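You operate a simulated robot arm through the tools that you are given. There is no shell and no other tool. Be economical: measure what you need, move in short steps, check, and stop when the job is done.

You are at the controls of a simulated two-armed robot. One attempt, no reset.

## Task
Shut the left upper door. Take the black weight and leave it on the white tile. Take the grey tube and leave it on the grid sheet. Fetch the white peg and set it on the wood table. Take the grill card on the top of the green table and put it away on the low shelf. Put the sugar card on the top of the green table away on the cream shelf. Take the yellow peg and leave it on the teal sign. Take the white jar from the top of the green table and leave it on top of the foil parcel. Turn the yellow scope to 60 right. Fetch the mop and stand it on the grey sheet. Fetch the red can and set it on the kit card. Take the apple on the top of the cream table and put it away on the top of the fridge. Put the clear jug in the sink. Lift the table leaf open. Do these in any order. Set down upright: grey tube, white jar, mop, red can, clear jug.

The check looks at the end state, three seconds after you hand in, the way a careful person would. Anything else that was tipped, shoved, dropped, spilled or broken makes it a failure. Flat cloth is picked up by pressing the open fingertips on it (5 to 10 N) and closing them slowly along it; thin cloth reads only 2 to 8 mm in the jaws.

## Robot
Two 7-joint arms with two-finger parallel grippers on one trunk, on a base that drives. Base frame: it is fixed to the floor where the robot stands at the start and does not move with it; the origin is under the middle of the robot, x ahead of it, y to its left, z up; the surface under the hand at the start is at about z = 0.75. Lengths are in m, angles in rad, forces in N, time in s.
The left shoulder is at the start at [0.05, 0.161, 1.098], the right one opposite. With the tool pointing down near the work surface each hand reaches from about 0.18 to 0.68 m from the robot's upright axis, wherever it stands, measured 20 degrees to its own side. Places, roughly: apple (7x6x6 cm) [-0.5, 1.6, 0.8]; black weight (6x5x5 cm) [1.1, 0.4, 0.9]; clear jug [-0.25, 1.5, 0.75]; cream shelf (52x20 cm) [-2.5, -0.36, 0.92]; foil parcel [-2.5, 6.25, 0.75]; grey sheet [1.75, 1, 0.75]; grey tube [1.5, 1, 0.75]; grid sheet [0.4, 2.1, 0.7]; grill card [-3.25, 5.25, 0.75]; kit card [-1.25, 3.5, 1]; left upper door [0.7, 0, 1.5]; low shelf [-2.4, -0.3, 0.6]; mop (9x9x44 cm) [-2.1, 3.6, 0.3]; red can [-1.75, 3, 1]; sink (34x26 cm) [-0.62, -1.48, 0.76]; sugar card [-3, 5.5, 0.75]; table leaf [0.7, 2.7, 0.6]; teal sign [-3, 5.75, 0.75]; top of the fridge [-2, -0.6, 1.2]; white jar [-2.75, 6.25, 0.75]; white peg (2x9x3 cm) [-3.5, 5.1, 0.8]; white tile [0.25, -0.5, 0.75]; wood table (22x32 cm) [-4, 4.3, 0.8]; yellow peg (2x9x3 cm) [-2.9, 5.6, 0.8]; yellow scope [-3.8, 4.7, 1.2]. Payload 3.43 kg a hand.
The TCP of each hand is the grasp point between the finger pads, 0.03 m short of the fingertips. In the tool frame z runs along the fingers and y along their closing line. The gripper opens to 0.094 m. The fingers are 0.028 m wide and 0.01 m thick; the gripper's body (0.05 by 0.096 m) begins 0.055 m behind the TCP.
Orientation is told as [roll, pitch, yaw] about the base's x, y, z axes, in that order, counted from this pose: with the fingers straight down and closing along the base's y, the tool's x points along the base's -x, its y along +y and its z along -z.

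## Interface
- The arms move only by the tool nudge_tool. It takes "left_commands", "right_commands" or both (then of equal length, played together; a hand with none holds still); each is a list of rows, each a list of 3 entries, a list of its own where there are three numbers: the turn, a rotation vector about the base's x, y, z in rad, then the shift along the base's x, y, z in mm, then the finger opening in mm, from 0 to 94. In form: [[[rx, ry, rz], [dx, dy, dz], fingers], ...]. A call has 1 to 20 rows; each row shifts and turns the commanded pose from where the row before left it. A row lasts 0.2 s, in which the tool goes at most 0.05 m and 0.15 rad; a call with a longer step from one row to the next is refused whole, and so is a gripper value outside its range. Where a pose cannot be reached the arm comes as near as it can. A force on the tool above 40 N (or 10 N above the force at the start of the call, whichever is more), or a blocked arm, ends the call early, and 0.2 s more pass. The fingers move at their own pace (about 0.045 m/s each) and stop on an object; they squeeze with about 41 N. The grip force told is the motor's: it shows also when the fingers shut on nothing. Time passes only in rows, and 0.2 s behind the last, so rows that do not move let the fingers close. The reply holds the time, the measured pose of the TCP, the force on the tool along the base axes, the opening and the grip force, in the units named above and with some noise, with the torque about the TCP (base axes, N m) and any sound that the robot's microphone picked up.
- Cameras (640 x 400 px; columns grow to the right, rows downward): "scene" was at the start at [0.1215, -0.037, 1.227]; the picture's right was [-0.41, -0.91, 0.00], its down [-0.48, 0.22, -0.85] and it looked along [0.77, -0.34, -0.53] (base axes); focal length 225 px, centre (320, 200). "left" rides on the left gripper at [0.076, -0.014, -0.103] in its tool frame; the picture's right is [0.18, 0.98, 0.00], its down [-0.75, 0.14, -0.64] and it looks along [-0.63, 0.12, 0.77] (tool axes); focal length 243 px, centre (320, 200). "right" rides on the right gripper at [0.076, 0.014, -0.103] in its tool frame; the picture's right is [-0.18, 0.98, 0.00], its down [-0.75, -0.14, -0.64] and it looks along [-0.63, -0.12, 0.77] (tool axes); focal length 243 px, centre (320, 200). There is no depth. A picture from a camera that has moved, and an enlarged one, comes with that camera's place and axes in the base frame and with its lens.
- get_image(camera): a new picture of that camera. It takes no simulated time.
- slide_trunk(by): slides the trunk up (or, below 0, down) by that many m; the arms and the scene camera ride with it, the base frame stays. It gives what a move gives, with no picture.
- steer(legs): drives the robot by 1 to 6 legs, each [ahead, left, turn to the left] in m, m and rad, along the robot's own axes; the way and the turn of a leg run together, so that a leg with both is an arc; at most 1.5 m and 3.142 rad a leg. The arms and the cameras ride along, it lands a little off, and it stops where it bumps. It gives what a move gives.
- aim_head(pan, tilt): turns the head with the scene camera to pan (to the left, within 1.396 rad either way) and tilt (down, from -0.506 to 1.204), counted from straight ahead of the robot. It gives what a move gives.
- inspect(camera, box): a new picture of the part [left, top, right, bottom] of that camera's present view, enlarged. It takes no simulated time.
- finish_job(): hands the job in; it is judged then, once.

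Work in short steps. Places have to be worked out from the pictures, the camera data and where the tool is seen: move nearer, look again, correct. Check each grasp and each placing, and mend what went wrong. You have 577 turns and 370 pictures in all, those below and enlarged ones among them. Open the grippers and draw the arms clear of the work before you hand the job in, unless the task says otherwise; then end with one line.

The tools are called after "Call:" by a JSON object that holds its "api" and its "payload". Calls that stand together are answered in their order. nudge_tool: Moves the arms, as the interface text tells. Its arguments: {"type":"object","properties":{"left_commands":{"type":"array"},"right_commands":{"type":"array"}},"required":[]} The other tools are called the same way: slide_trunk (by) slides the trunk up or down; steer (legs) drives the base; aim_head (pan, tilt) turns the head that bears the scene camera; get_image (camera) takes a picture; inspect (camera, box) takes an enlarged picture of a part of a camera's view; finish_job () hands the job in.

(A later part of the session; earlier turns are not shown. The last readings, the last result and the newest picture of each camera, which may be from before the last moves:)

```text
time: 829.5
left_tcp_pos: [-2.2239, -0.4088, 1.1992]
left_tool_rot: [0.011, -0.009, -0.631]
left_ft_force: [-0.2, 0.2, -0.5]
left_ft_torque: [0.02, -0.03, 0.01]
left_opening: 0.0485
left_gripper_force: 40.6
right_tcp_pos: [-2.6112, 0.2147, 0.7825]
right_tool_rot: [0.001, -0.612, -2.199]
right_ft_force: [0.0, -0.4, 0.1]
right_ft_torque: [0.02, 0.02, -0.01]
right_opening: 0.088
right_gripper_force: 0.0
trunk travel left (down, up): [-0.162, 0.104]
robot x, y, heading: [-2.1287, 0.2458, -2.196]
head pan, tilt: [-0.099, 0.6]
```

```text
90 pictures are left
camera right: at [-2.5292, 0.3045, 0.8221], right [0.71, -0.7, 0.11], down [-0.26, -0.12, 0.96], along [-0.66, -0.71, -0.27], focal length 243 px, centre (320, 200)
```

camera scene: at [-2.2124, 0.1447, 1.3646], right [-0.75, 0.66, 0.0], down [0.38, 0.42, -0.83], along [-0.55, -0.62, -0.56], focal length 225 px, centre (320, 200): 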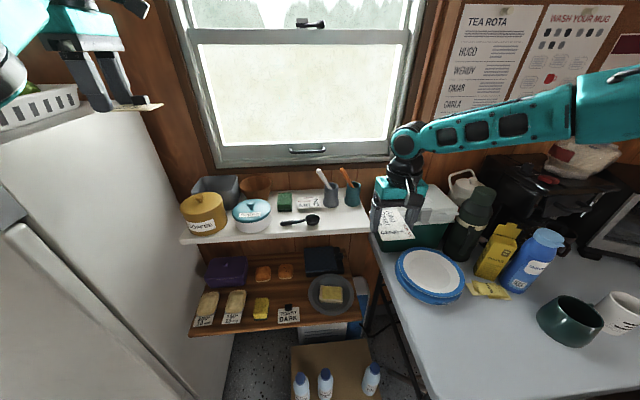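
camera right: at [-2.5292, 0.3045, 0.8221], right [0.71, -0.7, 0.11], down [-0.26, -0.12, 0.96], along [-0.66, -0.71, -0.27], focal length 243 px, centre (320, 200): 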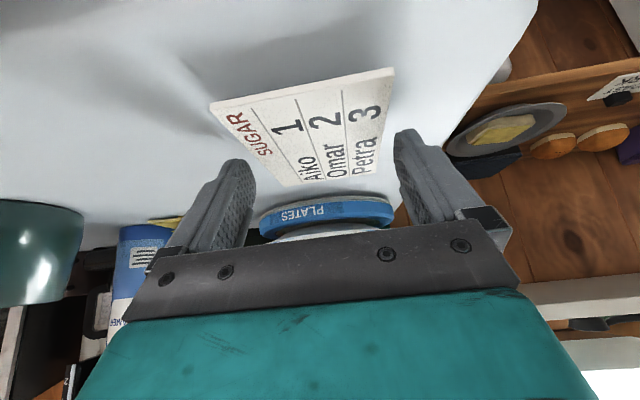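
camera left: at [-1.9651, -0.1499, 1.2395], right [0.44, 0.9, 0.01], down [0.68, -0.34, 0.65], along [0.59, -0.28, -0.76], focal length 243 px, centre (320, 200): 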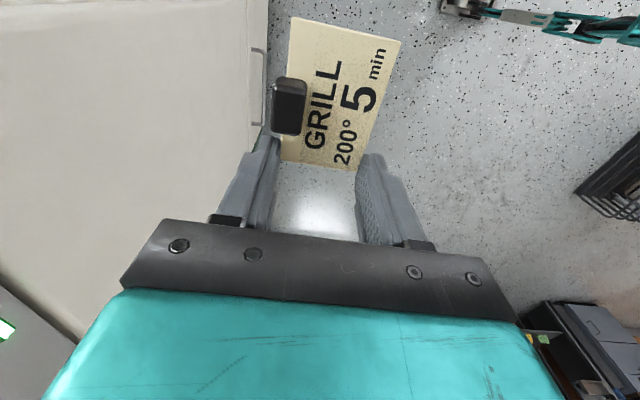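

Call:
{"api": "nudge_tool", "payload": {"right_commands": [[[0, 0, 0], [4, 5, -5], 88], [[0, 0, 0], [0, 0, -3], 88], [[0, 0, 0], [0, 0, 0], 88]]}}

```text
time: 830.3
left_tcp_pos: [-2.2235, -0.4077, 1.1975]
left_tool_rot: [0.011, -0.01, -0.629]
left_ft_force: [-0.3, -0.7, -0.4]
left_ft_torque: [0.03, -0.02, -0.04]
left_opening: 0.0483
left_gripper_force: 41.3
right_tcp_pos: [-2.6076, 0.2191, 0.774]
right_tool_rot: [0.002, -0.614, -2.199]
right_ft_force: [-0.1, 1.0, 0.4]
right_ft_torque: [0.0, -0.03, 0.02]
right_opening: 0.0879
right_gripper_force: 0.1
trunk travel left (down, up): [-0.162, 0.104]
robot x, y, heading: [-2.1308, 0.242, -2.2]
head pan, tilt: [-0.099, 0.6]
```

Call:
{"api": "nudge_tool", "payload": {"right_commands": [[[0, 0, 0], [0, 0, -2], 88], [[0, 0, 0], [0, 0, -1], 88], [[0, 0, 0], [0, 0, 0], 88]]}}

```text
time: 831.1
left_tcp_pos: [-2.2221, -0.4077, 1.1982]
left_tool_rot: [0.012, -0.007, -0.63]
left_ft_force: [-0.1, 0.1, 0.4]
left_ft_torque: [-0.02, 0.01, -0.01]
left_opening: 0.0486
left_gripper_force: 40.9
right_tcp_pos: [-2.6076, 0.2183, 0.7727]
right_tool_rot: [0.001, -0.614, -2.198]
right_ft_force: [0.6, 5.5, 17.5]
right_ft_torque: [-0.1, -0.25, -0.01]
right_opening: 0.088
right_gripper_force: 0.0
trunk travel left (down, up): [-0.162, 0.104]
robot x, y, heading: [-2.1278, 0.2455, -2.202]
head pan, tilt: [-0.099, 0.6]
```

Contact. I ease 1 mm and close.

Call:
{"api": "nudge_tool", "payload": {"right_commands": [[[0, 0, 0], [0, 0, 1], 82], [[0, 0, 0], [0, 0, 0], 74], [[0, 0, 0], [0, 0, 0], 66], [[0, 0, 0], [0, 0, 0], 55], [[0, 0, 0], [0, 0, 0], 50], [[0, 0, 0], [0, 0, 10], 50], [[0, 0, 0], [0, 0, 25], 50], [[0, 0, 0], [0, 0, 30], 50], [[0, 0, 0], [0, 0, 0], 50]]}}

Call:
{"api": "get_image", "payload": {"camera": "right"}}

```text
time: 833.1
left_tcp_pos: [-2.2241, -0.408, 1.1988]
left_tool_rot: [0.011, -0.009, -0.63]
left_ft_force: [-0.7, -0.6, -1.2]
left_ft_torque: [0.0, -0.03, 0.01]
left_opening: 0.0484
left_gripper_force: 41.1
right_tcp_pos: [-2.6092, 0.2191, 0.8363]
right_tool_rot: [0.002, -0.61, -2.2]
right_ft_force: [-0.9, -0.4, -0.9]
right_ft_torque: [0.01, -0.04, 0.01]
right_opening: 0.0738
right_gripper_force: 41.0
trunk travel left (down, up): [-0.162, 0.104]
robot x, y, heading: [-2.1314, 0.2451, -2.201]
head pan, tilt: [-0.099, 0.6]
```

```text
89 pictures are left
camera right: at [-2.5254, 0.3091, 0.8767], right [0.71, -0.7, 0.11], down [-0.26, -0.12, 0.96], along [-0.66, -0.71, -0.27], focal length 243 px, centre (320, 200)
```

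right: 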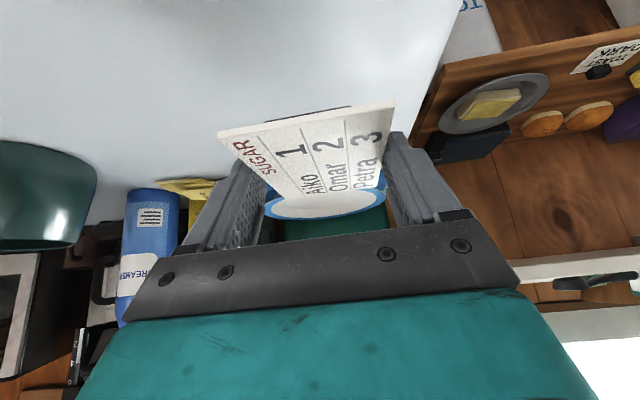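

Held. I raise the trunk and hand, move left to n≈-2.0, then forward over the shelf.

Call:
{"api": "slide_trunk", "payload": {"by": 0.104}}

Call:
{"api": "nudge_tool", "payload": {"right_commands": [[[0, 0, 0], [0, 0, 40], 50], [[0, 0, 0], [20, -15, 40], 50], [[0, 0, 0], [29, -21, 30], 50], [[0, 0, 0], [29, -21, 0], 50], [[0, 0, 0], [29, -21, 0], 50], [[0, 0, 0], [29, -21, 0], 50], [[0, 0, 0], [29, -21, 0], 50], [[0, 0, 0], [29, -21, 0], 50], [[0, 0, 0], [-20, -27, 0], 50], [[0, 0, 0], [-20, -27, 0], 50], [[0, 0, 0], [-20, -27, 0], 50], [[0, 0, 0], [-20, -27, 0], 50], [[0, 0, 0], [-20, -27, -5], 50], [[0, 0, 0], [-20, -27, -5], 50], [[0, 0, 0], [-20, -27, -5], 50], [[0, 0, 0], [-20, -27, -5], 50], [[0, 0, 0], [0, 0, 0], 50]]}}

Call:
{"api": "get_image", "payload": {"camera": "scene"}}

```text
time: 834.5
left_tcp_pos: [-2.2225, -0.4079, 1.3024]
left_tool_rot: [0.012, -0.01, -0.631]
left_ft_force: [0.0, 0.2, 0.9]
left_ft_torque: [-0.02, -0.03, 0.02]
left_opening: 0.0483
left_gripper_force: 41.0
right_tcp_pos: [-2.6078, 0.2195, 0.9407]
right_tool_rot: [0.001, -0.612, -2.198]
right_ft_force: [0.7, 0.1, -0.1]
right_ft_torque: [0.0, 0.0, 0.01]
right_opening: 0.0739
right_gripper_force: 41.0
trunk travel left (down, up): [-0.266, 0.0]
robot x, y, heading: [-2.1323, 0.249, -2.199]
head pan, tilt: [-0.099, 0.6]
```

```text
time: 838.1
left_tcp_pos: [-2.2226, -0.4087, 1.3013]
left_tool_rot: [0.011, -0.009, -0.631]
left_ft_force: [-0.3, -1.0, -0.1]
left_ft_torque: [0.0, -0.01, -0.02]
left_opening: 0.0483
left_gripper_force: 40.5
right_tcp_pos: [-2.6587, -0.1217, 1.039]
right_tool_rot: [0.002, -0.613, -2.2]
right_ft_force: [-0.8, 0.4, -1.2]
right_ft_torque: [0.01, 0.0, 0.01]
right_opening: 0.0733
right_gripper_force: 41.6
right hand out of reach, approached as far as the arm can: row 2, 3, 4, 5, 6, 14, 15, 16
trunk travel left (down, up): [-0.266, 0.0]
robot x, y, heading: [-2.1263, 0.2443, -2.204]
head pan, tilt: [-0.099, 0.6]
```

```text
88 pictures are left
camera scene: at [-2.2124, 0.1447, 1.3646], right [-0.75, 0.66, 0.0], down [0.38, 0.42, -0.83], along [-0.55, -0.62, -0.56], focal length 225 px, centre (320, 200)
```

scene: 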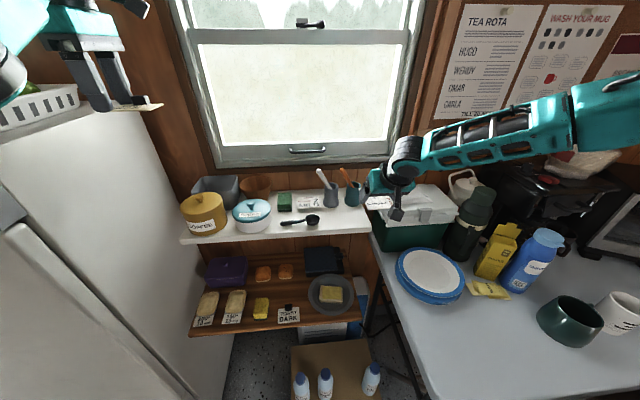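

Nearly: I need 8 cm more to the left. I first move the left hand right by 8 cm (away from the fridge), then strafe the base left 0.08.

Call:
{"api": "nudge_tool", "payload": {"left_commands": [[[0, 0, 0], [-22, 16, 0], 30], [[0, 0, 0], [-22, 16, 0], 30], [[0, 0, 0], [-22, 16, 0], 30], [[0, 0, 0], [0, 0, 0], 30]]}}

Call:
{"api": "steer", "payload": {"legs": [[0, 0.08, 0]]}}

Call:
{"api": "get_image", "payload": {"camera": "scene"}}

```text
time: 839.1
left_tcp_pos: [-2.2884, -0.3606, 1.3025]
left_tool_rot: [0.011, -0.008, -0.631]
left_ft_force: [0.0, -1.1, 0.0]
left_ft_torque: [0.01, 0.0, -0.01]
left_opening: 0.0486
left_gripper_force: 40.8
right_tcp_pos: [-2.6578, -0.1225, 1.0385]
right_tool_rot: [0.001, -0.612, -2.2]
right_ft_force: [-0.9, 0.9, 0.5]
right_ft_torque: [-0.03, 0.0, -0.01]
right_opening: 0.0735
right_gripper_force: 40.9
trunk travel left (down, up): [-0.266, 0.0]
robot x, y, heading: [-2.1315, 0.2444, -2.199]
head pan, tilt: [-0.099, 0.6]
```

```text
time: 840.5
left_tcp_pos: [-2.2239, -0.4081, 1.3018]
left_tool_rot: [0.01, -0.008, -0.63]
left_ft_force: [0.0, 0.0, -0.3]
left_ft_torque: [-0.04, 0.0, 0.02]
left_opening: 0.0486
left_gripper_force: 41.5
right_tcp_pos: [-2.5943, -0.1685, 1.0387]
right_tool_rot: [0.002, -0.613, -2.199]
right_ft_force: [-0.7, -1.0, 0.1]
right_ft_torque: [0.01, 0.0, -0.03]
right_opening: 0.0737
right_gripper_force: 41.1
trunk travel left (down, up): [-0.266, 0.0]
robot x, y, heading: [-2.0645, 0.196, -2.201]
head pan, tilt: [-0.099, 0.6]
```

```text
87 pictures are left
camera scene: at [-2.1474, 0.0975, 1.3646], right [-0.75, 0.66, 0.0], down [0.38, 0.42, -0.83], along [-0.55, -0.62, -0.56], focal length 225 px, centre (320, 200)
```

scene: 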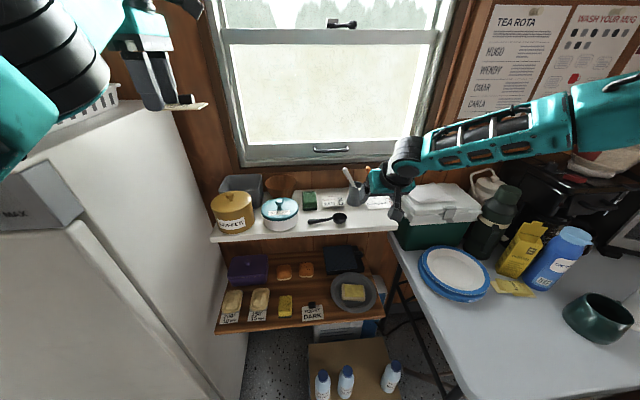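

Now over the free spot; I drive 0.025 closer, lower the trunk 0.06 and check with the right camera.

Call:
{"api": "steer", "payload": {"legs": [[0.025, 0, 0]]}}

Call:
{"api": "slide_trunk", "payload": {"by": -0.055}}

Call:
{"api": "get_image", "payload": {"camera": "right"}}

Call:
{"api": "inspect", "payload": {"camera": "scene", "box": [280, 150, 460, 280]}}

```text
time: 841.3
left_tcp_pos: [-2.2385, -0.427, 1.302]
left_tool_rot: [0.013, -0.009, -0.63]
left_ft_force: [-0.4, -0.8, -0.1]
left_ft_torque: [0.02, -0.03, 0.0]
left_opening: 0.0481
left_gripper_force: 41.2
right_tcp_pos: [-2.6083, -0.1888, 1.0383]
right_tool_rot: [0.001, -0.611, -2.2]
right_ft_force: [0.7, 0.5, -0.9]
right_ft_torque: [-0.02, -0.05, 0.0]
right_opening: 0.0738
right_gripper_force: 40.9
trunk travel left (down, up): [-0.266, 0.0]
robot x, y, heading: [-2.0812, 0.1776, -2.196]
head pan, tilt: [-0.099, 0.6]
```

```text
time: 842.2
left_tcp_pos: [-2.2382, -0.4268, 1.2478]
left_tool_rot: [0.011, -0.009, -0.629]
left_ft_force: [0.2, 0.4, -1.0]
left_ft_torque: [0.02, 0.02, 0.04]
left_opening: 0.0482
left_gripper_force: 40.7
right_tcp_pos: [-2.608, -0.1884, 0.9838]
right_tool_rot: [0.004, -0.615, -2.199]
right_ft_force: [-0.5, -0.6, -0.2]
right_ft_torque: [0.02, 0.03, 0.0]
right_opening: 0.0736
right_gripper_force: 41.5
trunk travel left (down, up): [-0.211, 0.055]
robot x, y, heading: [-2.0806, 0.1773, -2.2]
head pan, tilt: [-0.099, 0.6]
```

```text
86 pictures are left
camera right: at [-2.5252, -0.0977, 1.0241], right [0.71, -0.7, 0.11], down [-0.26, -0.12, 0.96], along [-0.66, -0.71, -0.26], focal length 243 px, centre (320, 200)
```

right: 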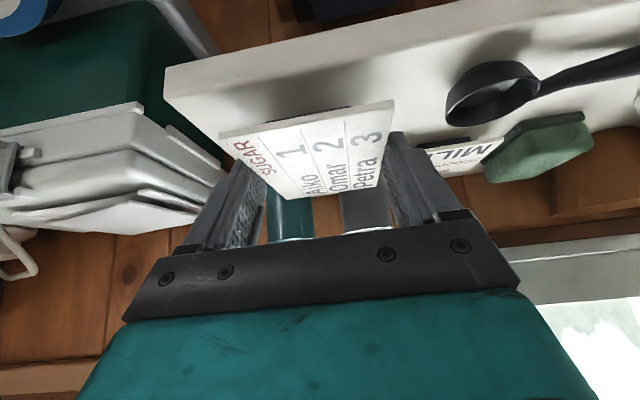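

```text
3.08 times, centred on (370, 215) of scene
camera zoom: at [-2.162, 0.0781, 1.3097], right [-0.75, 0.66, 0.0], down [0.38, 0.42, -0.83], along [-0.55, -0.62, -0.56], focal length 691 px, centre (166, 154)
```

zoom: 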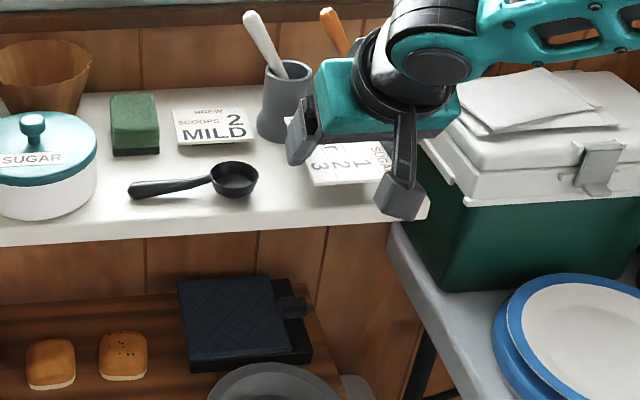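

The card hovers over the free spot in front of the cups. I lower by trunk to contact.

Call:
{"api": "slide_trunk", "payload": {"by": -0.022}}

Call:
{"api": "slide_trunk", "payload": {"by": -0.008}}

```text
time: 842.9
left_tcp_pos: [-2.2381, -0.4271, 1.2253]
left_tool_rot: [0.01, -0.01, -0.631]
left_ft_force: [-0.9, 0.2, -0.2]
left_ft_torque: [-0.02, 0.02, -0.01]
left_opening: 0.0485
left_gripper_force: 41.4
right_tcp_pos: [-2.6083, -0.1886, 0.9619]
right_tool_rot: [0.004, -0.615, -2.198]
right_ft_force: [-0.9, 0.0, 3.0]
right_ft_torque: [0.01, 0.12, -0.04]
right_opening: 0.0738
right_gripper_force: 41.0
trunk travel left (down, up): [-0.189, 0.077]
robot x, y, heading: [-2.0835, 0.1784, -2.2]
head pan, tilt: [-0.099, 0.6]
```

```text
time: 843.5
left_tcp_pos: [-2.2351, -0.4239, 1.2207]
left_tool_rot: [0.008, -0.006, -0.63]
left_ft_force: [-0.7, -0.2, -0.3]
left_ft_torque: [0.01, -0.03, 0.01]
left_opening: 0.0482
left_gripper_force: 41.2
right_tcp_pos: [-2.606, -0.1879, 0.9623]
right_tool_rot: [0.004, -0.628, -2.202]
right_ft_force: [-1.4, 6.6, 35.0]
right_ft_torque: [0.77, 0.24, -0.16]
right_opening: 0.0739
right_gripper_force: 40.9
trunk travel left (down, up): [-0.181, 0.085]
robot x, y, heading: [-2.0814, 0.1751, -2.201]
head pan, tilt: [-0.099, 0.6]
```

Contact. I ease, open, and withdraw back/up.

Call:
{"api": "slide_trunk", "payload": {"by": 0.007}}

Call:
{"api": "nudge_tool", "payload": {"right_commands": [[[0, 0, 0], [0, 0, 0], 80], [[0, 0, 0], [0, 0, 0], 86], [[0, 0, 0], [0, 0, 10], 86], [[0, 0, 0], [6, 8, 20], 86], [[0, 0, 0], [12, 16, 25], 86], [[0, 0, 0], [18, 24, 20], 86], [[0, 0, 0], [18, 24, 20], 86], [[0, 0, 0], [18, 24, 10], 86], [[0, 0, 0], [0, 0, 0], 86]]}}

Call:
{"api": "inspect", "payload": {"camera": "scene", "box": [250, 150, 430, 330]}}

```text
time: 844.1
left_tcp_pos: [-2.2371, -0.4269, 1.2246]
left_tool_rot: [0.009, -0.007, -0.629]
left_ft_force: [0.1, -0.2, 0.1]
left_ft_torque: [0.0, 0.01, 0.02]
left_opening: 0.0484
left_gripper_force: 40.6
right_tcp_pos: [-2.6063, -0.1881, 0.9634]
right_tool_rot: [0.0, -0.617, -2.197]
right_ft_force: [-5.7, -3.3, 18.6]
right_ft_torque: [0.2, 0.67, 0.25]
right_opening: 0.0738
right_gripper_force: 40.9
trunk travel left (down, up): [-0.188, 0.078]
robot x, y, heading: [-2.079, 0.1784, -2.202]
head pan, tilt: [-0.099, 0.6]
```

```text
time: 846.1
left_tcp_pos: [-2.2397, -0.4276, 1.2247]
left_tool_rot: [0.014, -0.009, -0.63]
left_ft_force: [0.1, 0.6, -0.2]
left_ft_torque: [0.0, -0.02, 0.0]
left_opening: 0.0486
left_gripper_force: 40.4
right_tcp_pos: [-2.5355, -0.0926, 1.0663]
right_tool_rot: [0.004, -0.611, -2.2]
right_ft_force: [-0.8, 0.0, -0.3]
right_ft_torque: [-0.01, 0.0, 0.01]
right_opening: 0.0861
right_gripper_force: 0.1
trunk travel left (down, up): [-0.188, 0.078]
robot x, y, heading: [-2.0802, 0.18, -2.195]
head pan, tilt: [-0.099, 0.6]
```

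```text
2.22 times, centred on (340, 240) of scene
camera zoom: at [-2.1622, 0.0777, 1.2866], right [-0.75, 0.66, 0.0], down [0.38, 0.42, -0.82], along [-0.55, -0.62, -0.57], focal length 499 px, centre (276, 111)
```

zoom: 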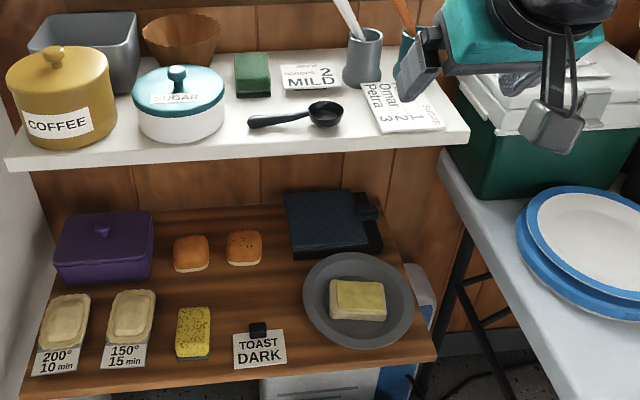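

Sugar card is on the cream shelf. For the low shelf the grill card must be held with a tilted hand; I'll regrasp it on the green cabinet top. I back off, drive left there and look.

Call:
{"api": "nudge_tool", "payload": {"right_commands": [[[0.099, -0.072, 0], [15, 20, 10], 60], [[0.099, -0.072, 0], [15, 20, 10], 60], [[0.099, -0.072, 0], [15, 20, 0], 60], [[0.099, -0.072, 0], [15, 20, 0], 60], [[0.099, -0.072, 0], [15, 20, 0], 60], [[0, 0, 0], [0, 0, 0], 60]]}}

Call:
{"api": "steer", "payload": {"legs": [[-0.32, 0, 0], [0, 0.95, 0], [0.25, 0, 0]]}}

Call:
{"api": "aim_head", "payload": {"pan": 0.1, "tilt": 0.6}}

Call:
{"api": "get_image", "payload": {"camera": "scene"}}

```text
time: 847.5
left_tcp_pos: [-2.2384, -0.4279, 1.2235]
left_tool_rot: [0.011, -0.009, -0.63]
left_ft_force: [0.6, 0.4, -0.5]
left_ft_torque: [-0.01, -0.02, 0.0]
left_opening: 0.0484
left_gripper_force: 41.1
right_tcp_pos: [-2.46, 0.0079, 1.0847]
right_tool_rot: [0.003, 0.002, -2.201]
right_ft_force: [0.3, -0.5, -0.3]
right_ft_torque: [-0.03, -0.01, -0.03]
right_opening: 0.0601
right_gripper_force: 0.1
trunk travel left (down, up): [-0.188, 0.078]
robot x, y, heading: [-2.0802, 0.1772, -2.197]
head pan, tilt: [-0.099, 0.6]
```

```text
time: 859.3
left_tcp_pos: [-1.4312, -0.9245, 1.2242]
left_tool_rot: [0.033, -0.006, -0.631]
left_ft_force: [0.6, 1.1, 0.6]
left_ft_torque: [-0.03, 0.03, 0.01]
left_opening: 0.0486
left_gripper_force: 41.3
right_tcp_pos: [-1.6544, -0.4921, 1.0847]
right_tool_rot: [0.001, 0.0, -2.204]
right_ft_force: [-0.7, 0.5, -1.1]
right_ft_torque: [0.02, 0.01, 0.0]
right_opening: 0.0602
right_gripper_force: 0.0
trunk travel left (down, up): [-0.188, 0.078]
robot x, y, heading: [-1.2713, -0.3275, -2.202]
head pan, tilt: [-0.099, 0.6]
stopped in leg 3: the force on the tool passed its limit at 46 N (the readings are from after the stop); the commanded pose is now the measured one
```

```text
time: 860.1
left_tcp_pos: [-1.4319, -0.9245, 1.2236]
left_tool_rot: [0.029, -0.006, -0.633]
left_ft_force: [1.5, 1.8, -0.2]
left_ft_torque: [-0.01, 0.04, 0.05]
left_opening: 0.0482
left_gripper_force: 41.3
right_tcp_pos: [-1.654, -0.4909, 1.0858]
right_tool_rot: [0.004, 0.001, -2.206]
right_ft_force: [-0.5, 0.7, 0.1]
right_ft_torque: [-0.02, -0.01, 0.01]
right_opening: 0.0599
right_gripper_force: 0.0
trunk travel left (down, up): [-0.188, 0.078]
robot x, y, heading: [-1.2728, -0.3227, -2.201]
head pan, tilt: [0.099, 0.6]
```

```text
83 pictures are left
camera scene: at [-1.3408, -0.4325, 1.2867], right [-0.86, 0.51, 0.0], down [0.29, 0.49, -0.83], along [-0.42, -0.71, -0.56], focal length 225 px, centre (320, 200)
```

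scene: 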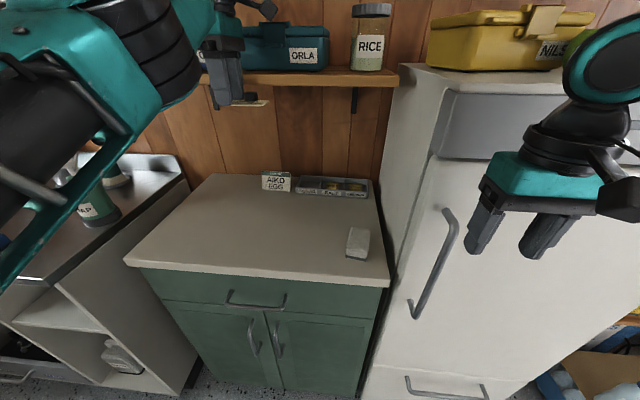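

The left hand bumped the wall shelf's edge (nothing fell). I back off 0.08 and lower the card onto the free cabinet top.

Call:
{"api": "steer", "payload": {"legs": [[-0.08, 0, 0]]}}

Call:
{"api": "slide_trunk", "payload": {"by": -0.1}}

Call:
{"api": "nudge_tool", "payload": {"left_commands": [[[0, 0, 0], [0, 0, -40], 30], [[0, 0, 0], [0, 0, -40], 30], [[0, 0, 0], [0, 0, -40], 30], [[0, 0, 0], [0, 0, -25], 30], [[0, 0, 0], [0, 0, 0], 30]]}}

Call:
{"api": "get_image", "payload": {"camera": "left"}}

```text
time: 861.1
left_tcp_pos: [-1.3849, -0.8582, 1.2241]
left_tool_rot: [0.029, -0.005, -0.634]
left_ft_force: [-0.4, -0.2, 0.4]
left_ft_torque: [-0.02, 0.0, 0.01]
left_opening: 0.0484
left_gripper_force: 41.2
right_tcp_pos: [-1.6064, -0.4262, 1.0857]
right_tool_rot: [0.003, 0.001, -2.205]
right_ft_force: [0.1, 0.1, 0.0]
right_ft_torque: [-0.04, 0.02, 0.0]
right_opening: 0.0599
right_gripper_force: 0.1
trunk travel left (down, up): [-0.188, 0.078]
robot x, y, heading: [-1.222, -0.264, -2.206]
head pan, tilt: [0.099, 0.6]
```

```text
time: 862.5
left_tcp_pos: [-1.3844, -0.8588, 1.124]
left_tool_rot: [0.034, -0.005, -0.634]
left_ft_force: [-0.1, -0.7, -0.3]
left_ft_torque: [-0.02, 0.01, 0.0]
left_opening: 0.0482
left_gripper_force: 40.8
right_tcp_pos: [-1.6076, -0.427, 0.9859]
right_tool_rot: [0.002, 0.0, -2.207]
right_ft_force: [0.1, -1.2, -0.6]
right_ft_torque: [-0.02, -0.02, -0.02]
right_opening: 0.0601
right_gripper_force: 0.0
trunk travel left (down, up): [-0.088, 0.178]
robot x, y, heading: [-1.2306, -0.2572, -2.204]
head pan, tilt: [0.099, 0.6]
```

```text
time: 863.6
left_tcp_pos: [-1.3871, -0.8623, 0.9776]
left_tool_rot: [0.029, -0.007, -0.635]
left_ft_force: [0.0, 0.0, 0.3]
left_ft_torque: [0.01, 0.03, 0.01]
left_opening: 0.0484
left_gripper_force: 40.6
right_tcp_pos: [-1.6079, -0.4261, 0.985]
right_tool_rot: [0.003, 0.0, -2.205]
right_ft_force: [-0.7, -0.3, -0.3]
right_ft_torque: [0.01, 0.01, 0.0]
right_opening: 0.0598
right_gripper_force: 0.0
trunk travel left (down, up): [-0.088, 0.178]
robot x, y, heading: [-1.2231, -0.263, -2.206]
head pan, tilt: [0.099, 0.6]
```

```text
82 pictures are left
camera left: at [-1.4575, -0.8309, 1.0795], right [0.43, 0.9, 0.03], down [0.68, -0.35, 0.65], along [0.6, -0.26, -0.76], focal length 243 px, centre (320, 200)
```

left: 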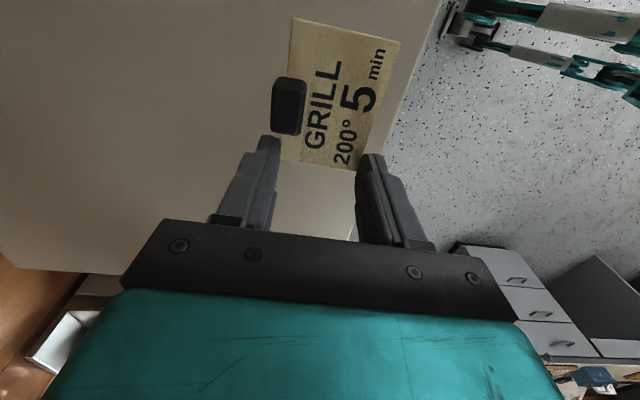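

I move 6 cm deeper onto the cabinet top and lower to contact.

Call:
{"api": "nudge_tool", "payload": {"left_commands": [[[-0.02, 0.02, 0], [-17, -24, 0], 30], [[0, 0, 0], [-17, -24, 0], 30], [[0, 0, 0], [0, 0, -25], 30], [[0, 0, 0], [0, 0, -12], 30], [[0, 0, 0], [0, 0, 0], 30]]}}

Call:
{"api": "nudge_tool", "payload": {"left_commands": [[[0, 0, 0], [0, 0, -5], 30], [[0, 0, 0], [0, 0, -5], 30], [[0, 0, 0], [0, 0, -4], 30], [[0, 0, 0], [0, 0, 0], 30]]}}

```text
time: 864.9
left_tcp_pos: [-1.42, -0.9095, 0.9417]
left_tool_rot: [0.002, -0.002, -0.636]
left_ft_force: [0.3, -0.2, 0.0]
left_ft_torque: [-0.05, -0.01, 0.02]
left_opening: 0.0484
left_gripper_force: 41.0
right_tcp_pos: [-1.608, -0.4272, 0.9841]
right_tool_rot: [0.004, -0.001, -2.206]
right_ft_force: [0.4, -0.4, 0.4]
right_ft_torque: [0.0, 0.01, 0.03]
right_opening: 0.0602
right_gripper_force: 0.0
trunk travel left (down, up): [-0.088, 0.178]
robot x, y, heading: [-1.2254, -0.2568, -2.208]
head pan, tilt: [0.099, 0.6]
```

```text
time: 865.9
left_tcp_pos: [-1.4191, -0.9074, 0.9283]
left_tool_rot: [0.004, -0.004, -0.635]
left_ft_force: [0.0, -0.4, 0.5]
left_ft_torque: [0.0, 0.01, -0.01]
left_opening: 0.0486
left_gripper_force: 40.8
right_tcp_pos: [-1.6068, -0.4258, 0.9849]
right_tool_rot: [0.004, 0.0, -2.205]
right_ft_force: [-0.5, 0.7, 0.3]
right_ft_torque: [0.01, -0.03, 0.01]
right_opening: 0.06
right_gripper_force: 0.0
trunk travel left (down, up): [-0.088, 0.178]
robot x, y, heading: [-1.2241, -0.2607, -2.208]
head pan, tilt: [0.099, 0.6]
```

Call:
{"api": "nudge_tool", "payload": {"left_commands": [[[0, 0, 0], [0, 0, -6], 30], [[0, 0, 0], [0, 0, -6], 30], [[0, 0, 0], [0, 0, -5], 30], [[0, 0, 0], [0, 0, -5], 30], [[0, 0, 0], [0, 0, 0], 30]]}}

```text
time: 867.0
left_tcp_pos: [-1.4201, -0.9072, 0.9098]
left_tool_rot: [-0.006, -0.004, -0.631]
left_ft_force: [-1.5, -1.0, 22.3]
left_ft_torque: [0.02, -0.02, 0.01]
left_opening: 0.0483
left_gripper_force: 41.5
right_tcp_pos: [-1.6075, -0.4251, 0.9858]
right_tool_rot: [0.004, -0.001, -2.207]
right_ft_force: [-0.2, 0.9, 0.1]
right_ft_torque: [-0.01, 0.02, 0.01]
right_opening: 0.0604
right_gripper_force: 0.2
trunk travel left (down, up): [-0.088, 0.178]
robot x, y, heading: [-1.2243, -0.2615, -2.205]
head pan, tilt: [0.099, 0.6]
```

Card is down on the cabinet. I release, rise, and turn the left hand back by -90°.

Call:
{"api": "nudge_tool", "payload": {"left_commands": [[[0, 0, 0], [0, 0, 3], 30], [[0, 0, 0], [0, 0, 0], 70], [[0, 0, 0], [0, 0, 0], 80], [[0, 0, 0], [0, 0, 25], 94], [[0, 0, 0], [0, 0, 40], 94], [[0, 0, -0.143], [0, 0, 20], 94], [[0, 0, -0.143], [0, 0, 0], 94], [[0, 0, -0.143], [0, 0, 0], 94], [[0, 0, -0.143], [0, 0, 0], 94], [[0, 0, -0.143], [0, 0, 0], 94], [[0, 0, -0.143], [0, 0, 0], 94], [[0, 0, -0.143], [0, 0, 0], 94], [[0, 0, -0.143], [0, 0, 0], 94], [[0, 0, -0.143], [0, 0, 0], 94], [[0, 0, -0.143], [0, 0, 0], 94], [[0, 0, -0.141], [0, 0, 0], 94], [[0, 0, 0], [0, 0, 0], 94]]}}

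Call:
{"api": "get_image", "payload": {"camera": "left"}}

```text
time: 870.6
left_tcp_pos: [-1.4189, -0.9053, 0.9935]
left_tool_rot: [0.003, -0.001, -2.206]
left_ft_force: [-0.2, -0.3, 0.9]
left_ft_torque: [-0.02, 0.01, 0.02]
left_opening: 0.0939
left_gripper_force: 0.1
right_tcp_pos: [-1.6059, -0.4258, 0.985]
right_tool_rot: [0.003, 0.001, -2.206]
right_ft_force: [1.2, -0.7, 0.2]
right_ft_torque: [-0.02, 0.04, 0.0]
right_opening: 0.0601
right_gripper_force: 0.0
trunk travel left (down, up): [-0.088, 0.178]
robot x, y, heading: [-1.2291, -0.2592, -2.203]
head pan, tilt: [0.099, 0.6]
```

```text
81 pictures are left
camera left: at [-1.3845, -0.8367, 1.0954], right [0.9, -0.43, 0.0], down [-0.33, -0.69, 0.64], along [-0.28, -0.58, -0.77], focal length 243 px, centre (320, 200)
```

left: 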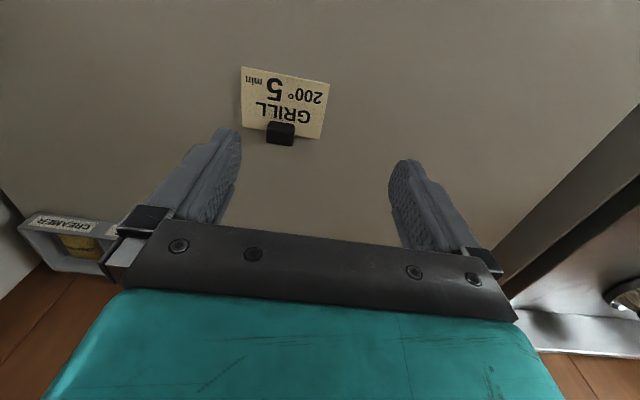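

Card at ≈[-1.442,-0.886], long side along n. I tilt the hand 40° forward, centre and lower.

Call:
{"api": "nudge_tool", "payload": {"left_commands": [[[-0.113, 0.082, 0], [-3.5, 5.5, 0], 94], [[-0.113, 0.082, 0], [-3.5, 5.5, 0], 94], [[-0.113, 0.082, 0], [-3.5, 5.5, -10], 94], [[-0.113, 0.082, 0], [-3.5, 5.5, -20], 94], [[-0.113, 0.082, 0], [-3, 5, -30], 94], [[0, 0, 0], [0, 0, -12], 94], [[0, 0, 0], [0, 0, 0], 94]]}}

Call:
{"api": "get_image", "payload": {"camera": "left"}}

```text
time: 872.2
left_tcp_pos: [-1.5258, -0.9929, 0.9449]
left_tool_rot: [0.006, -0.697, -2.205]
left_ft_force: [0.6, 0.2, -0.9]
left_ft_torque: [-0.02, 0.05, -0.05]
left_opening: 0.094
left_gripper_force: 0.0
left hand out of reach, approached as far as the arm can: row 1, 2, 3, 4, 5
right_tcp_pos: [-1.6075, -0.4262, 0.9858]
right_tool_rot: [0.005, 0.0, -2.206]
right_ft_force: [-0.3, 0.1, -0.9]
right_ft_torque: [0.02, -0.01, 0.0]
right_opening: 0.0602
right_gripper_force: 0.1
trunk travel left (down, up): [-0.088, 0.178]
robot x, y, heading: [-1.2249, -0.2581, -2.203]
head pan, tilt: [0.099, 0.6]
```

```text
80 pictures are left
camera left: at [-1.4627, -0.8842, 0.9745], right [0.88, -0.47, -0.11], down [0.01, -0.21, 0.98], along [-0.48, -0.86, -0.18], focal length 243 px, centre (320, 200)
```

left: 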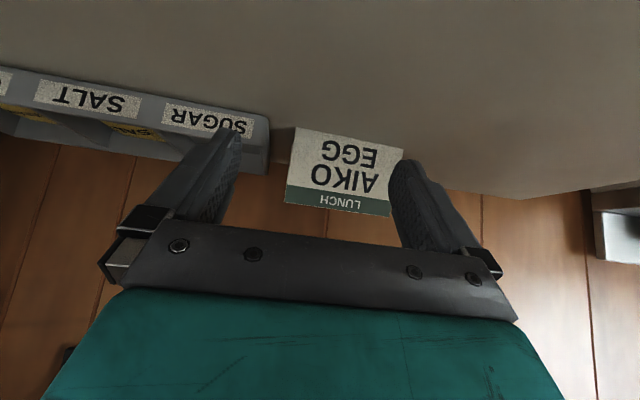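

The hand slid forward (arm's minimum reach when tilted). I simply back the robot 0.145 m.

Call:
{"api": "steer", "payload": {"legs": [[-0.145, 0, 0]]}}

Call:
{"api": "get_image", "payload": {"camera": "left"}}

```text
time: 873.6
left_tcp_pos: [-1.4383, -0.8763, 0.9464]
left_tool_rot: [0.007, -0.698, -2.203]
left_ft_force: [1.0, 0.2, 0.4]
left_ft_torque: [0.0, 0.02, 0.02]
left_opening: 0.0942
left_gripper_force: 0.1
right_tcp_pos: [-1.5217, -0.3097, 0.985]
right_tool_rot: [0.003, 0.0, -2.205]
right_ft_force: [0.1, 1.1, 0.4]
right_ft_torque: [-0.02, -0.01, 0.02]
right_opening: 0.06
right_gripper_force: 0.1
trunk travel left (down, up): [-0.088, 0.178]
robot x, y, heading: [-1.1412, -0.1438, -2.202]
head pan, tilt: [0.099, 0.6]
```

```text
79 pictures are left
camera left: at [-1.3763, -0.7678, 0.975], right [0.88, -0.46, -0.11], down [0.01, -0.21, 0.98], along [-0.48, -0.86, -0.18], focal length 243 px, centre (320, 200)
```

left: 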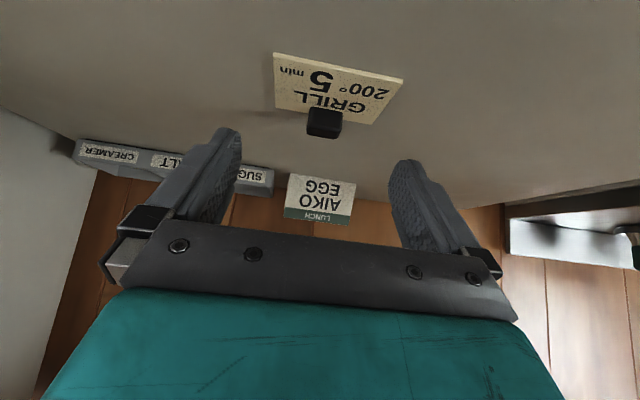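

Aligned. I lower to contact and grip the card's ends.

Call:
{"api": "nudge_tool", "payload": {"left_commands": [[[0, 0, 0], [5, -3, -15], 94], [[0, 0, 0], [0, 0, -12], 94], [[0, 0, 0], [0, 0, -4], 94], [[0, 0, 0], [0, 0, 0], 94]]}}

Call:
{"api": "nudge_tool", "payload": {"left_commands": [[[0, 0, 0], [0, 0, -2.5], 94], [[0, 0, 0], [0, 0, 0], 94]]}}

```text
time: 874.6
left_tcp_pos: [-1.4344, -0.8795, 0.9148]
left_tool_rot: [0.006, -0.697, -2.203]
left_ft_force: [0.0, 0.2, 0.1]
left_ft_torque: [0.0, 0.01, 0.05]
left_opening: 0.0942
left_gripper_force: 0.1
right_tcp_pos: [-1.5221, -0.3109, 0.9855]
right_tool_rot: [0.002, -0.001, -2.204]
right_ft_force: [0.1, 0.1, -0.3]
right_ft_torque: [0.02, -0.01, -0.02]
right_opening: 0.0603
right_gripper_force: 0.1
trunk travel left (down, up): [-0.088, 0.178]
robot x, y, heading: [-1.1418, -0.1442, -2.204]
head pan, tilt: [0.099, 0.6]
```

```text
time: 875.2
left_tcp_pos: [-1.4348, -0.8798, 0.9114]
left_tool_rot: [0.004, -0.696, -2.203]
left_ft_force: [0.8, -0.3, 1.3]
left_ft_torque: [0.01, 0.04, -0.05]
left_opening: 0.0939
left_gripper_force: 0.0
right_tcp_pos: [-1.5224, -0.3108, 0.9852]
right_tool_rot: [0.004, -0.001, -2.204]
right_ft_force: [0.2, 0.5, -0.5]
right_ft_torque: [0.0, 0.02, 0.0]
right_opening: 0.06
right_gripper_force: 0.1
trunk travel left (down, up): [-0.088, 0.178]
robot x, y, heading: [-1.1359, -0.1434, -2.203]
head pan, tilt: [0.099, 0.6]
```

Call:
{"api": "nudge_tool", "payload": {"left_commands": [[[0, 0, 0], [0, 0, -1.5], 90], [[0, 0, 0], [0, 0, 0], 82], [[0, 0, 0], [0, 0, 0], 74], [[0, 0, 0], [0, 0, 0], 66], [[0, 0, 0], [0, 0, 0], 55], [[0, 0, 0], [0, 0, 0], 55], [[0, 0, 0], [0, 0, 10], 55], [[0, 0, 0], [0, 0, 30], 55], [[0, 0, 0], [0, 0, 40], 55], [[0, 0, 0], [0, 0, 0], 55]]}}

Call:
{"api": "get_image", "payload": {"camera": "left"}}

```text
time: 877.4
left_tcp_pos: [-1.4324, -0.8766, 0.9895]
left_tool_rot: [0.007, -0.695, -2.204]
left_ft_force: [0.1, 0.1, -1.2]
left_ft_torque: [0.01, 0.04, -0.01]
left_opening: 0.0702
left_gripper_force: 41.4
left hand out of reach, approached as far as the arm can: row 9
right_tcp_pos: [-1.5213, -0.3097, 0.9846]
right_tool_rot: [0.002, 0.002, -2.205]
right_ft_force: [0.0, -0.2, -0.1]
right_ft_torque: [-0.01, -0.03, -0.03]
right_opening: 0.0601
right_gripper_force: 0.0
trunk travel left (down, up): [-0.088, 0.178]
robot x, y, heading: [-1.1395, -0.1426, -2.207]
head pan, tilt: [0.099, 0.6]
```

```text
78 pictures are left
camera left: at [-1.3697, -0.7684, 1.0194], right [0.88, -0.46, -0.11], down [0.01, -0.22, 0.98], along [-0.48, -0.86, -0.18], focal length 243 px, centre (320, 200)
```

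left: 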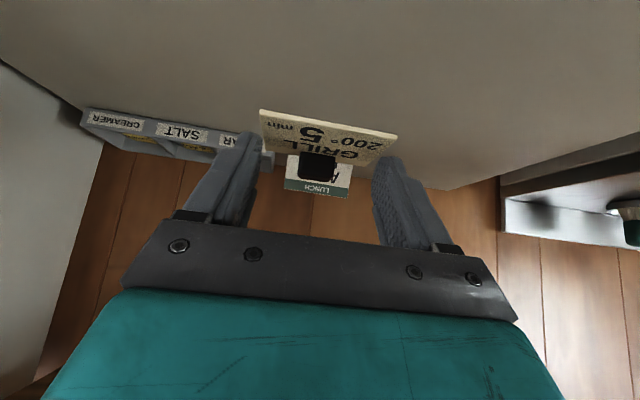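

Card regrasped with the tilted hand. I back off, pass in front of the fridge, and position before the low shelf.

Call:
{"api": "nudge_tool", "payload": {"right_commands": [[[0, 0, 0], [0, 0, 30], 60], [[0, 0, 0], [0, 0, 30], 60], [[0, 0, 0], [0, 0, 30], 60], [[0, 0, 0], [0, 0, 0], 60]]}}

Call:
{"api": "steer", "payload": {"legs": [[-0.28, 0, 0], [0, -1.06, 0]]}}

Call:
{"api": "aim_head", "payload": {"pan": 0.15, "tilt": 0.6}}

Call:
{"api": "get_image", "payload": {"camera": "scene"}}

```text
time: 878.4
left_tcp_pos: [-1.4325, -0.8769, 0.9902]
left_tool_rot: [0.008, -0.697, -2.202]
left_ft_force: [0.1, 0.4, -1.2]
left_ft_torque: [0.04, 0.0, -0.01]
left_opening: 0.0703
left_gripper_force: 40.6
right_tcp_pos: [-1.5212, -0.3102, 1.0764]
right_tool_rot: [0.004, 0.0, -2.205]
right_ft_force: [0.5, 0.4, -0.4]
right_ft_torque: [0.01, 0.03, -0.01]
right_opening: 0.0602
right_gripper_force: 0.1
trunk travel left (down, up): [-0.088, 0.178]
robot x, y, heading: [-1.1401, -0.1466, -2.203]
head pan, tilt: [0.099, 0.6]
```

```text
time: 889.5
left_tcp_pos: [-2.119, -0.0322, 0.9891]
left_tool_rot: [0.008, -0.697, -2.195]
left_ft_force: [0.0, 0.7, -0.9]
left_ft_torque: [0.02, 0.01, 0.01]
left_opening: 0.0703
left_gripper_force: 40.9
right_tcp_pos: [-2.2109, 0.5342, 1.0751]
right_tool_rot: [0.004, 0.0, -2.199]
right_ft_force: [-0.6, -0.3, 0.9]
right_ft_torque: [0.0, -0.01, 0.0]
right_opening: 0.0597
right_gripper_force: 0.1
trunk travel left (down, up): [-0.088, 0.178]
robot x, y, heading: [-1.8301, 0.7079, -2.194]
head pan, tilt: [0.099, 0.6]
```

```text
time: 890.2
left_tcp_pos: [-2.1192, -0.0306, 0.9897]
left_tool_rot: [0.008, -0.697, -2.198]
left_ft_force: [0.1, 0.0, -0.7]
left_ft_torque: [0.02, 0.0, -0.02]
left_opening: 0.0703
left_gripper_force: 41.2
right_tcp_pos: [-2.2111, 0.5347, 1.0746]
right_tool_rot: [0.003, 0.001, -2.197]
right_ft_force: [0.8, 0.6, 0.2]
right_ft_torque: [0.01, -0.02, 0.0]
right_opening: 0.06
right_gripper_force: 0.1
trunk travel left (down, up): [-0.088, 0.178]
robot x, y, heading: [-1.8284, 0.7054, -2.191]
head pan, tilt: [0.15, 0.6]
```

```text
77 pictures are left
camera scene: at [-1.8949, 0.593, 1.1866], right [-0.89, 0.46, 0.0], down [0.26, 0.5, -0.83], along [-0.38, -0.73, -0.56], focal length 225 px, centre (320, 200)
```

scene: 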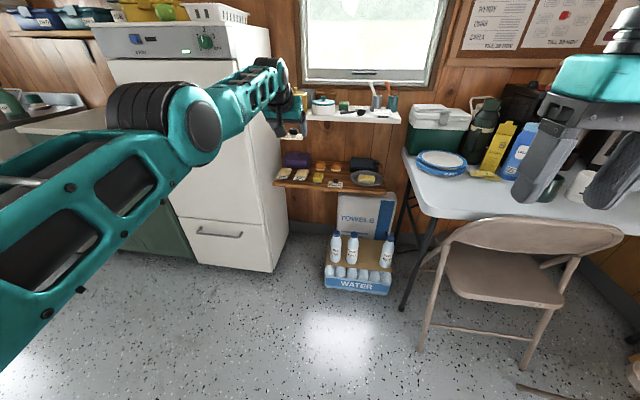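

I shift the left hand 9 cm to the right and lower it in front of the shelf (free space here), checking reach.

Call:
{"api": "slide_trunk", "payload": {"by": -0.085}}

Call:
{"api": "nudge_tool", "payload": {"left_commands": [[[0, 0, 0], [-18, 13, -30], 55], [[0, 0, 0], [-18, 13, -30], 55], [[0, 0, 0], [-18, 13, -30], 55], [[0, 0, 0], [-18, 13, -30], 55], [[0, 0, 0], [0, 0, -30], 55], [[0, 0, 0], [0, 0, -30], 55], [[0, 0, 0], [0, 0, -30], 55], [[0, 0, 0], [0, 0, -20], 55], [[0, 0, 0], [0, 0, 0], 55]]}}

Call:
{"api": "get_image", "payload": {"camera": "left"}}

```text
time: 891.4
left_tcp_pos: [-2.1181, -0.0311, 0.9052]
left_tool_rot: [0.007, -0.697, -2.196]
left_ft_force: [-0.6, -0.4, 0.1]
left_ft_torque: [0.0, 0.01, 0.03]
left_opening: 0.0701
left_gripper_force: 40.7
right_tcp_pos: [-2.2106, 0.5342, 0.9902]
right_tool_rot: [0.0, 0.0, -2.197]
right_ft_force: [0.5, -0.2, -0.6]
right_ft_torque: [0.02, -0.04, -0.03]
right_opening: 0.0602
right_gripper_force: 0.0
trunk travel left (down, up): [-0.003, 0.263]
robot x, y, heading: [-1.8302, 0.7047, -2.201]
head pan, tilt: [0.15, 0.6]
```

```text
time: 893.4
left_tcp_pos: [-2.1704, 0.0366, 0.6777]
left_tool_rot: [0.007, -0.699, -2.197]
left_ft_force: [0.2, 0.3, -1.0]
left_ft_torque: [-0.01, 0.01, -0.04]
left_opening: 0.0705
left_gripper_force: 41.4
left hand out of reach, approached as far as the arm can: row 4, 5, 6, 7, 8
right_tcp_pos: [-2.2106, 0.5343, 0.9912]
right_tool_rot: [0.004, -0.001, -2.197]
right_ft_force: [0.3, -0.5, 0.9]
right_ft_torque: [-0.01, -0.04, -0.02]
right_opening: 0.0598
right_gripper_force: 0.0
trunk travel left (down, up): [-0.003, 0.263]
robot x, y, heading: [-1.8255, 0.7091, -2.2]
head pan, tilt: [0.15, 0.6]
```

```text
76 pictures are left
camera left: at [-2.1088, 0.1457, 0.708], right [0.88, -0.46, -0.11], down [0.01, -0.21, 0.98], along [-0.47, -0.86, -0.18], focal length 243 px, centre (320, 200)
```

left: 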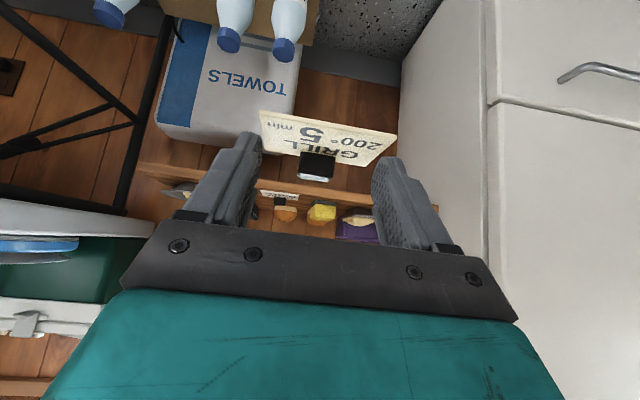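

Good: hand at n≈-1.78, z≈0.68. I raise 4 cm, strafe right 0.027 and drive in 0.3 m, then check.

Call:
{"api": "nudge_tool", "payload": {"left_commands": [[[0, 0, 0], [0, 0, 25], 55], [[0, 0, 0], [0, 0, 20], 55], [[0, 0, 0], [0, 0, 0], 55]]}}

Call:
{"api": "steer", "payload": {"legs": [[0, -0.027, 0], [0.3, 0, 0]]}}

Call:
{"api": "get_image", "payload": {"camera": "left"}}

Call:
{"api": "get_image", "payload": {"camera": "scene"}}

```text
time: 894.2
left_tcp_pos: [-2.1782, 0.032, 0.7216]
left_tool_rot: [0.008, -0.694, -2.195]
left_ft_force: [-0.3, 0.5, -0.5]
left_ft_torque: [-0.02, -0.02, 0.03]
left_opening: 0.0702
left_gripper_force: 41.1
left hand out of reach, approached as far as the arm can: row 1, 2
right_tcp_pos: [-2.2114, 0.5342, 0.9904]
right_tool_rot: [0.004, 0.0, -2.199]
right_ft_force: [-0.1, -0.4, 0.8]
right_ft_torque: [0.02, 0.02, -0.01]
right_opening: 0.0599
right_gripper_force: 0.1
trunk travel left (down, up): [-0.003, 0.263]
robot x, y, heading: [-1.8297, 0.7055, -2.193]
head pan, tilt: [0.15, 0.6]
```

```text
time: 896.8
left_tcp_pos: [-2.3742, -0.1955, 0.7213]
left_tool_rot: [0.007, -0.694, -2.199]
left_ft_force: [-0.2, 0.7, -1.1]
left_ft_torque: [0.02, 0.01, 0.0]
left_opening: 0.0701
left_gripper_force: 41.0
right_tcp_pos: [-2.4085, 0.3093, 0.9903]
right_tool_rot: [0.003, -0.002, -2.198]
right_ft_force: [0.0, -0.5, 0.0]
right_ft_torque: [0.03, 0.01, 0.01]
right_opening: 0.0602
right_gripper_force: 0.1
trunk travel left (down, up): [-0.003, 0.263]
robot x, y, heading: [-2.028, 0.4778, -2.198]
head pan, tilt: [0.15, 0.6]
```

```text
75 pictures are left
camera left: at [-2.3134, -0.0868, 0.7512], right [0.88, -0.46, -0.11], down [0.01, -0.22, 0.98], along [-0.47, -0.86, -0.18], focal length 243 px, centre (320, 200)
```

left: 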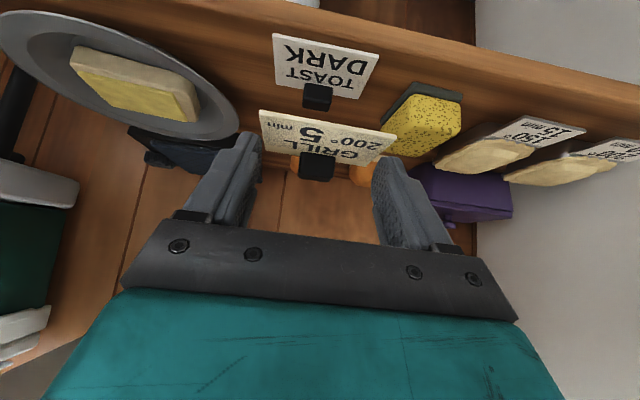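

```text
74 pictures are left
camera scene: at [-2.0921, 0.3664, 1.1016], right [-0.89, 0.46, 0.0], down [0.26, 0.5, -0.82], along [-0.38, -0.73, -0.57], focal length 225 px, centre (320, 200)
```

scene: 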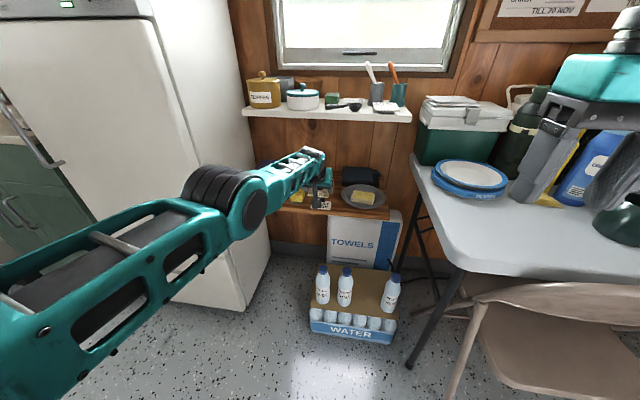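

The view shows TOAST at the front, plate left, muffins behind. I drive 0.115 further in.

Call:
{"api": "steer", "payload": {"legs": [[0.115, 0, 0]]}}

Call:
{"api": "get_image", "payload": {"camera": "left"}}

```text
time: 898.0
left_tcp_pos: [-2.4422, -0.2878, 0.722]
left_tool_rot: [0.005, -0.695, -2.198]
left_ft_force: [-0.3, 0.0, 0.0]
left_ft_torque: [-0.01, 0.01, 0.0]
left_opening: 0.0703
left_gripper_force: 40.6
right_tcp_pos: [-2.4756, 0.2168, 0.9904]
right_tool_rot: [0.003, 0.001, -2.199]
right_ft_force: [-0.3, 0.3, -0.4]
right_ft_torque: [-0.06, 0.01, 0.02]
right_opening: 0.0599
right_gripper_force: 0.1
trunk travel left (down, up): [-0.003, 0.263]
robot x, y, heading: [-2.093, 0.3866, -2.195]
head pan, tilt: [0.15, 0.6]
```

```text
73 pictures are left
camera left: at [-2.3801, -0.1791, 0.7512], right [0.88, -0.46, -0.11], down [0.01, -0.22, 0.98], along [-0.47, -0.86, -0.18], focal length 243 px, centre (320, 200)
```

left: 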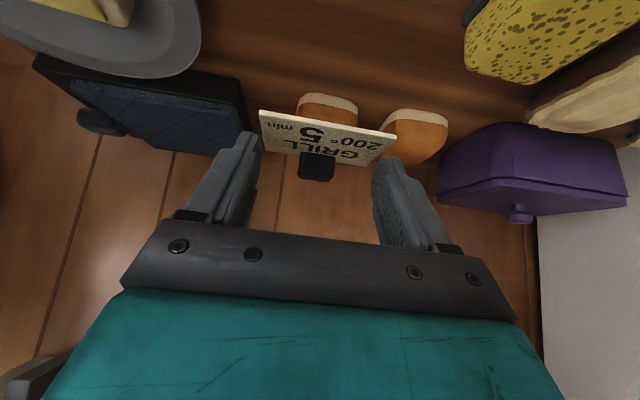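

About 1 cm clear of the muffins. I back 6 mm and lower with the arm.

Call:
{"api": "nudge_tool", "payload": {"left_commands": [[[0, 0, 0], [4, 5, -20], 55], [[0, 0, 0], [0, 0, -20], 55], [[0, 0, 0], [0, 0, -18], 55], [[0, 0, 0], [0, 0, -12], 55], [[0, 0, 0], [0, 0, 0], 55]]}}

Call:
{"api": "get_image", "payload": {"camera": "left"}}

```text
time: 899.2
left_tcp_pos: [-2.4296, -0.276, 0.6535]
left_tool_rot: [0.008, -0.697, -2.197]
left_ft_force: [-1.0, 0.0, 0.1]
left_ft_torque: [0.0, 0.0, 0.0]
left_opening: 0.0702
left_gripper_force: 41.3
left hand out of reach, approached as far as the arm can: row 3, 4
right_tcp_pos: [-2.4755, 0.2155, 0.9903]
right_tool_rot: [0.003, 0.0, -2.2]
right_ft_force: [0.3, 0.2, -0.9]
right_ft_torque: [0.0, -0.01, -0.01]
right_opening: 0.06
right_gripper_force: 0.1
trunk travel left (down, up): [-0.003, 0.263]
robot x, y, heading: [-2.0924, 0.3866, -2.199]
head pan, tilt: [0.15, 0.6]
```

```text
72 pictures are left
camera left: at [-2.3687, -0.168, 0.6844], right [0.88, -0.46, -0.11], down [0.01, -0.21, 0.98], along [-0.47, -0.86, -0.18], focal length 243 px, centre (320, 200)
```

left: 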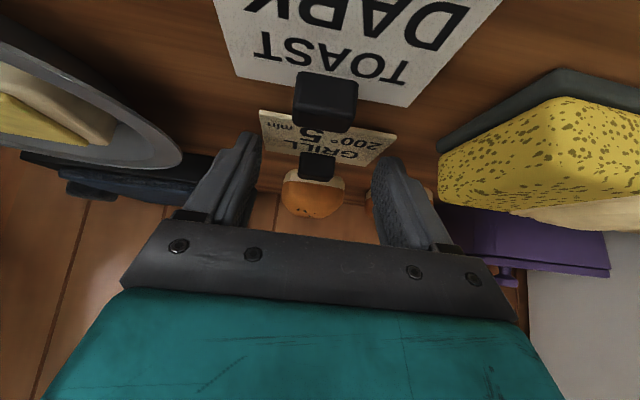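

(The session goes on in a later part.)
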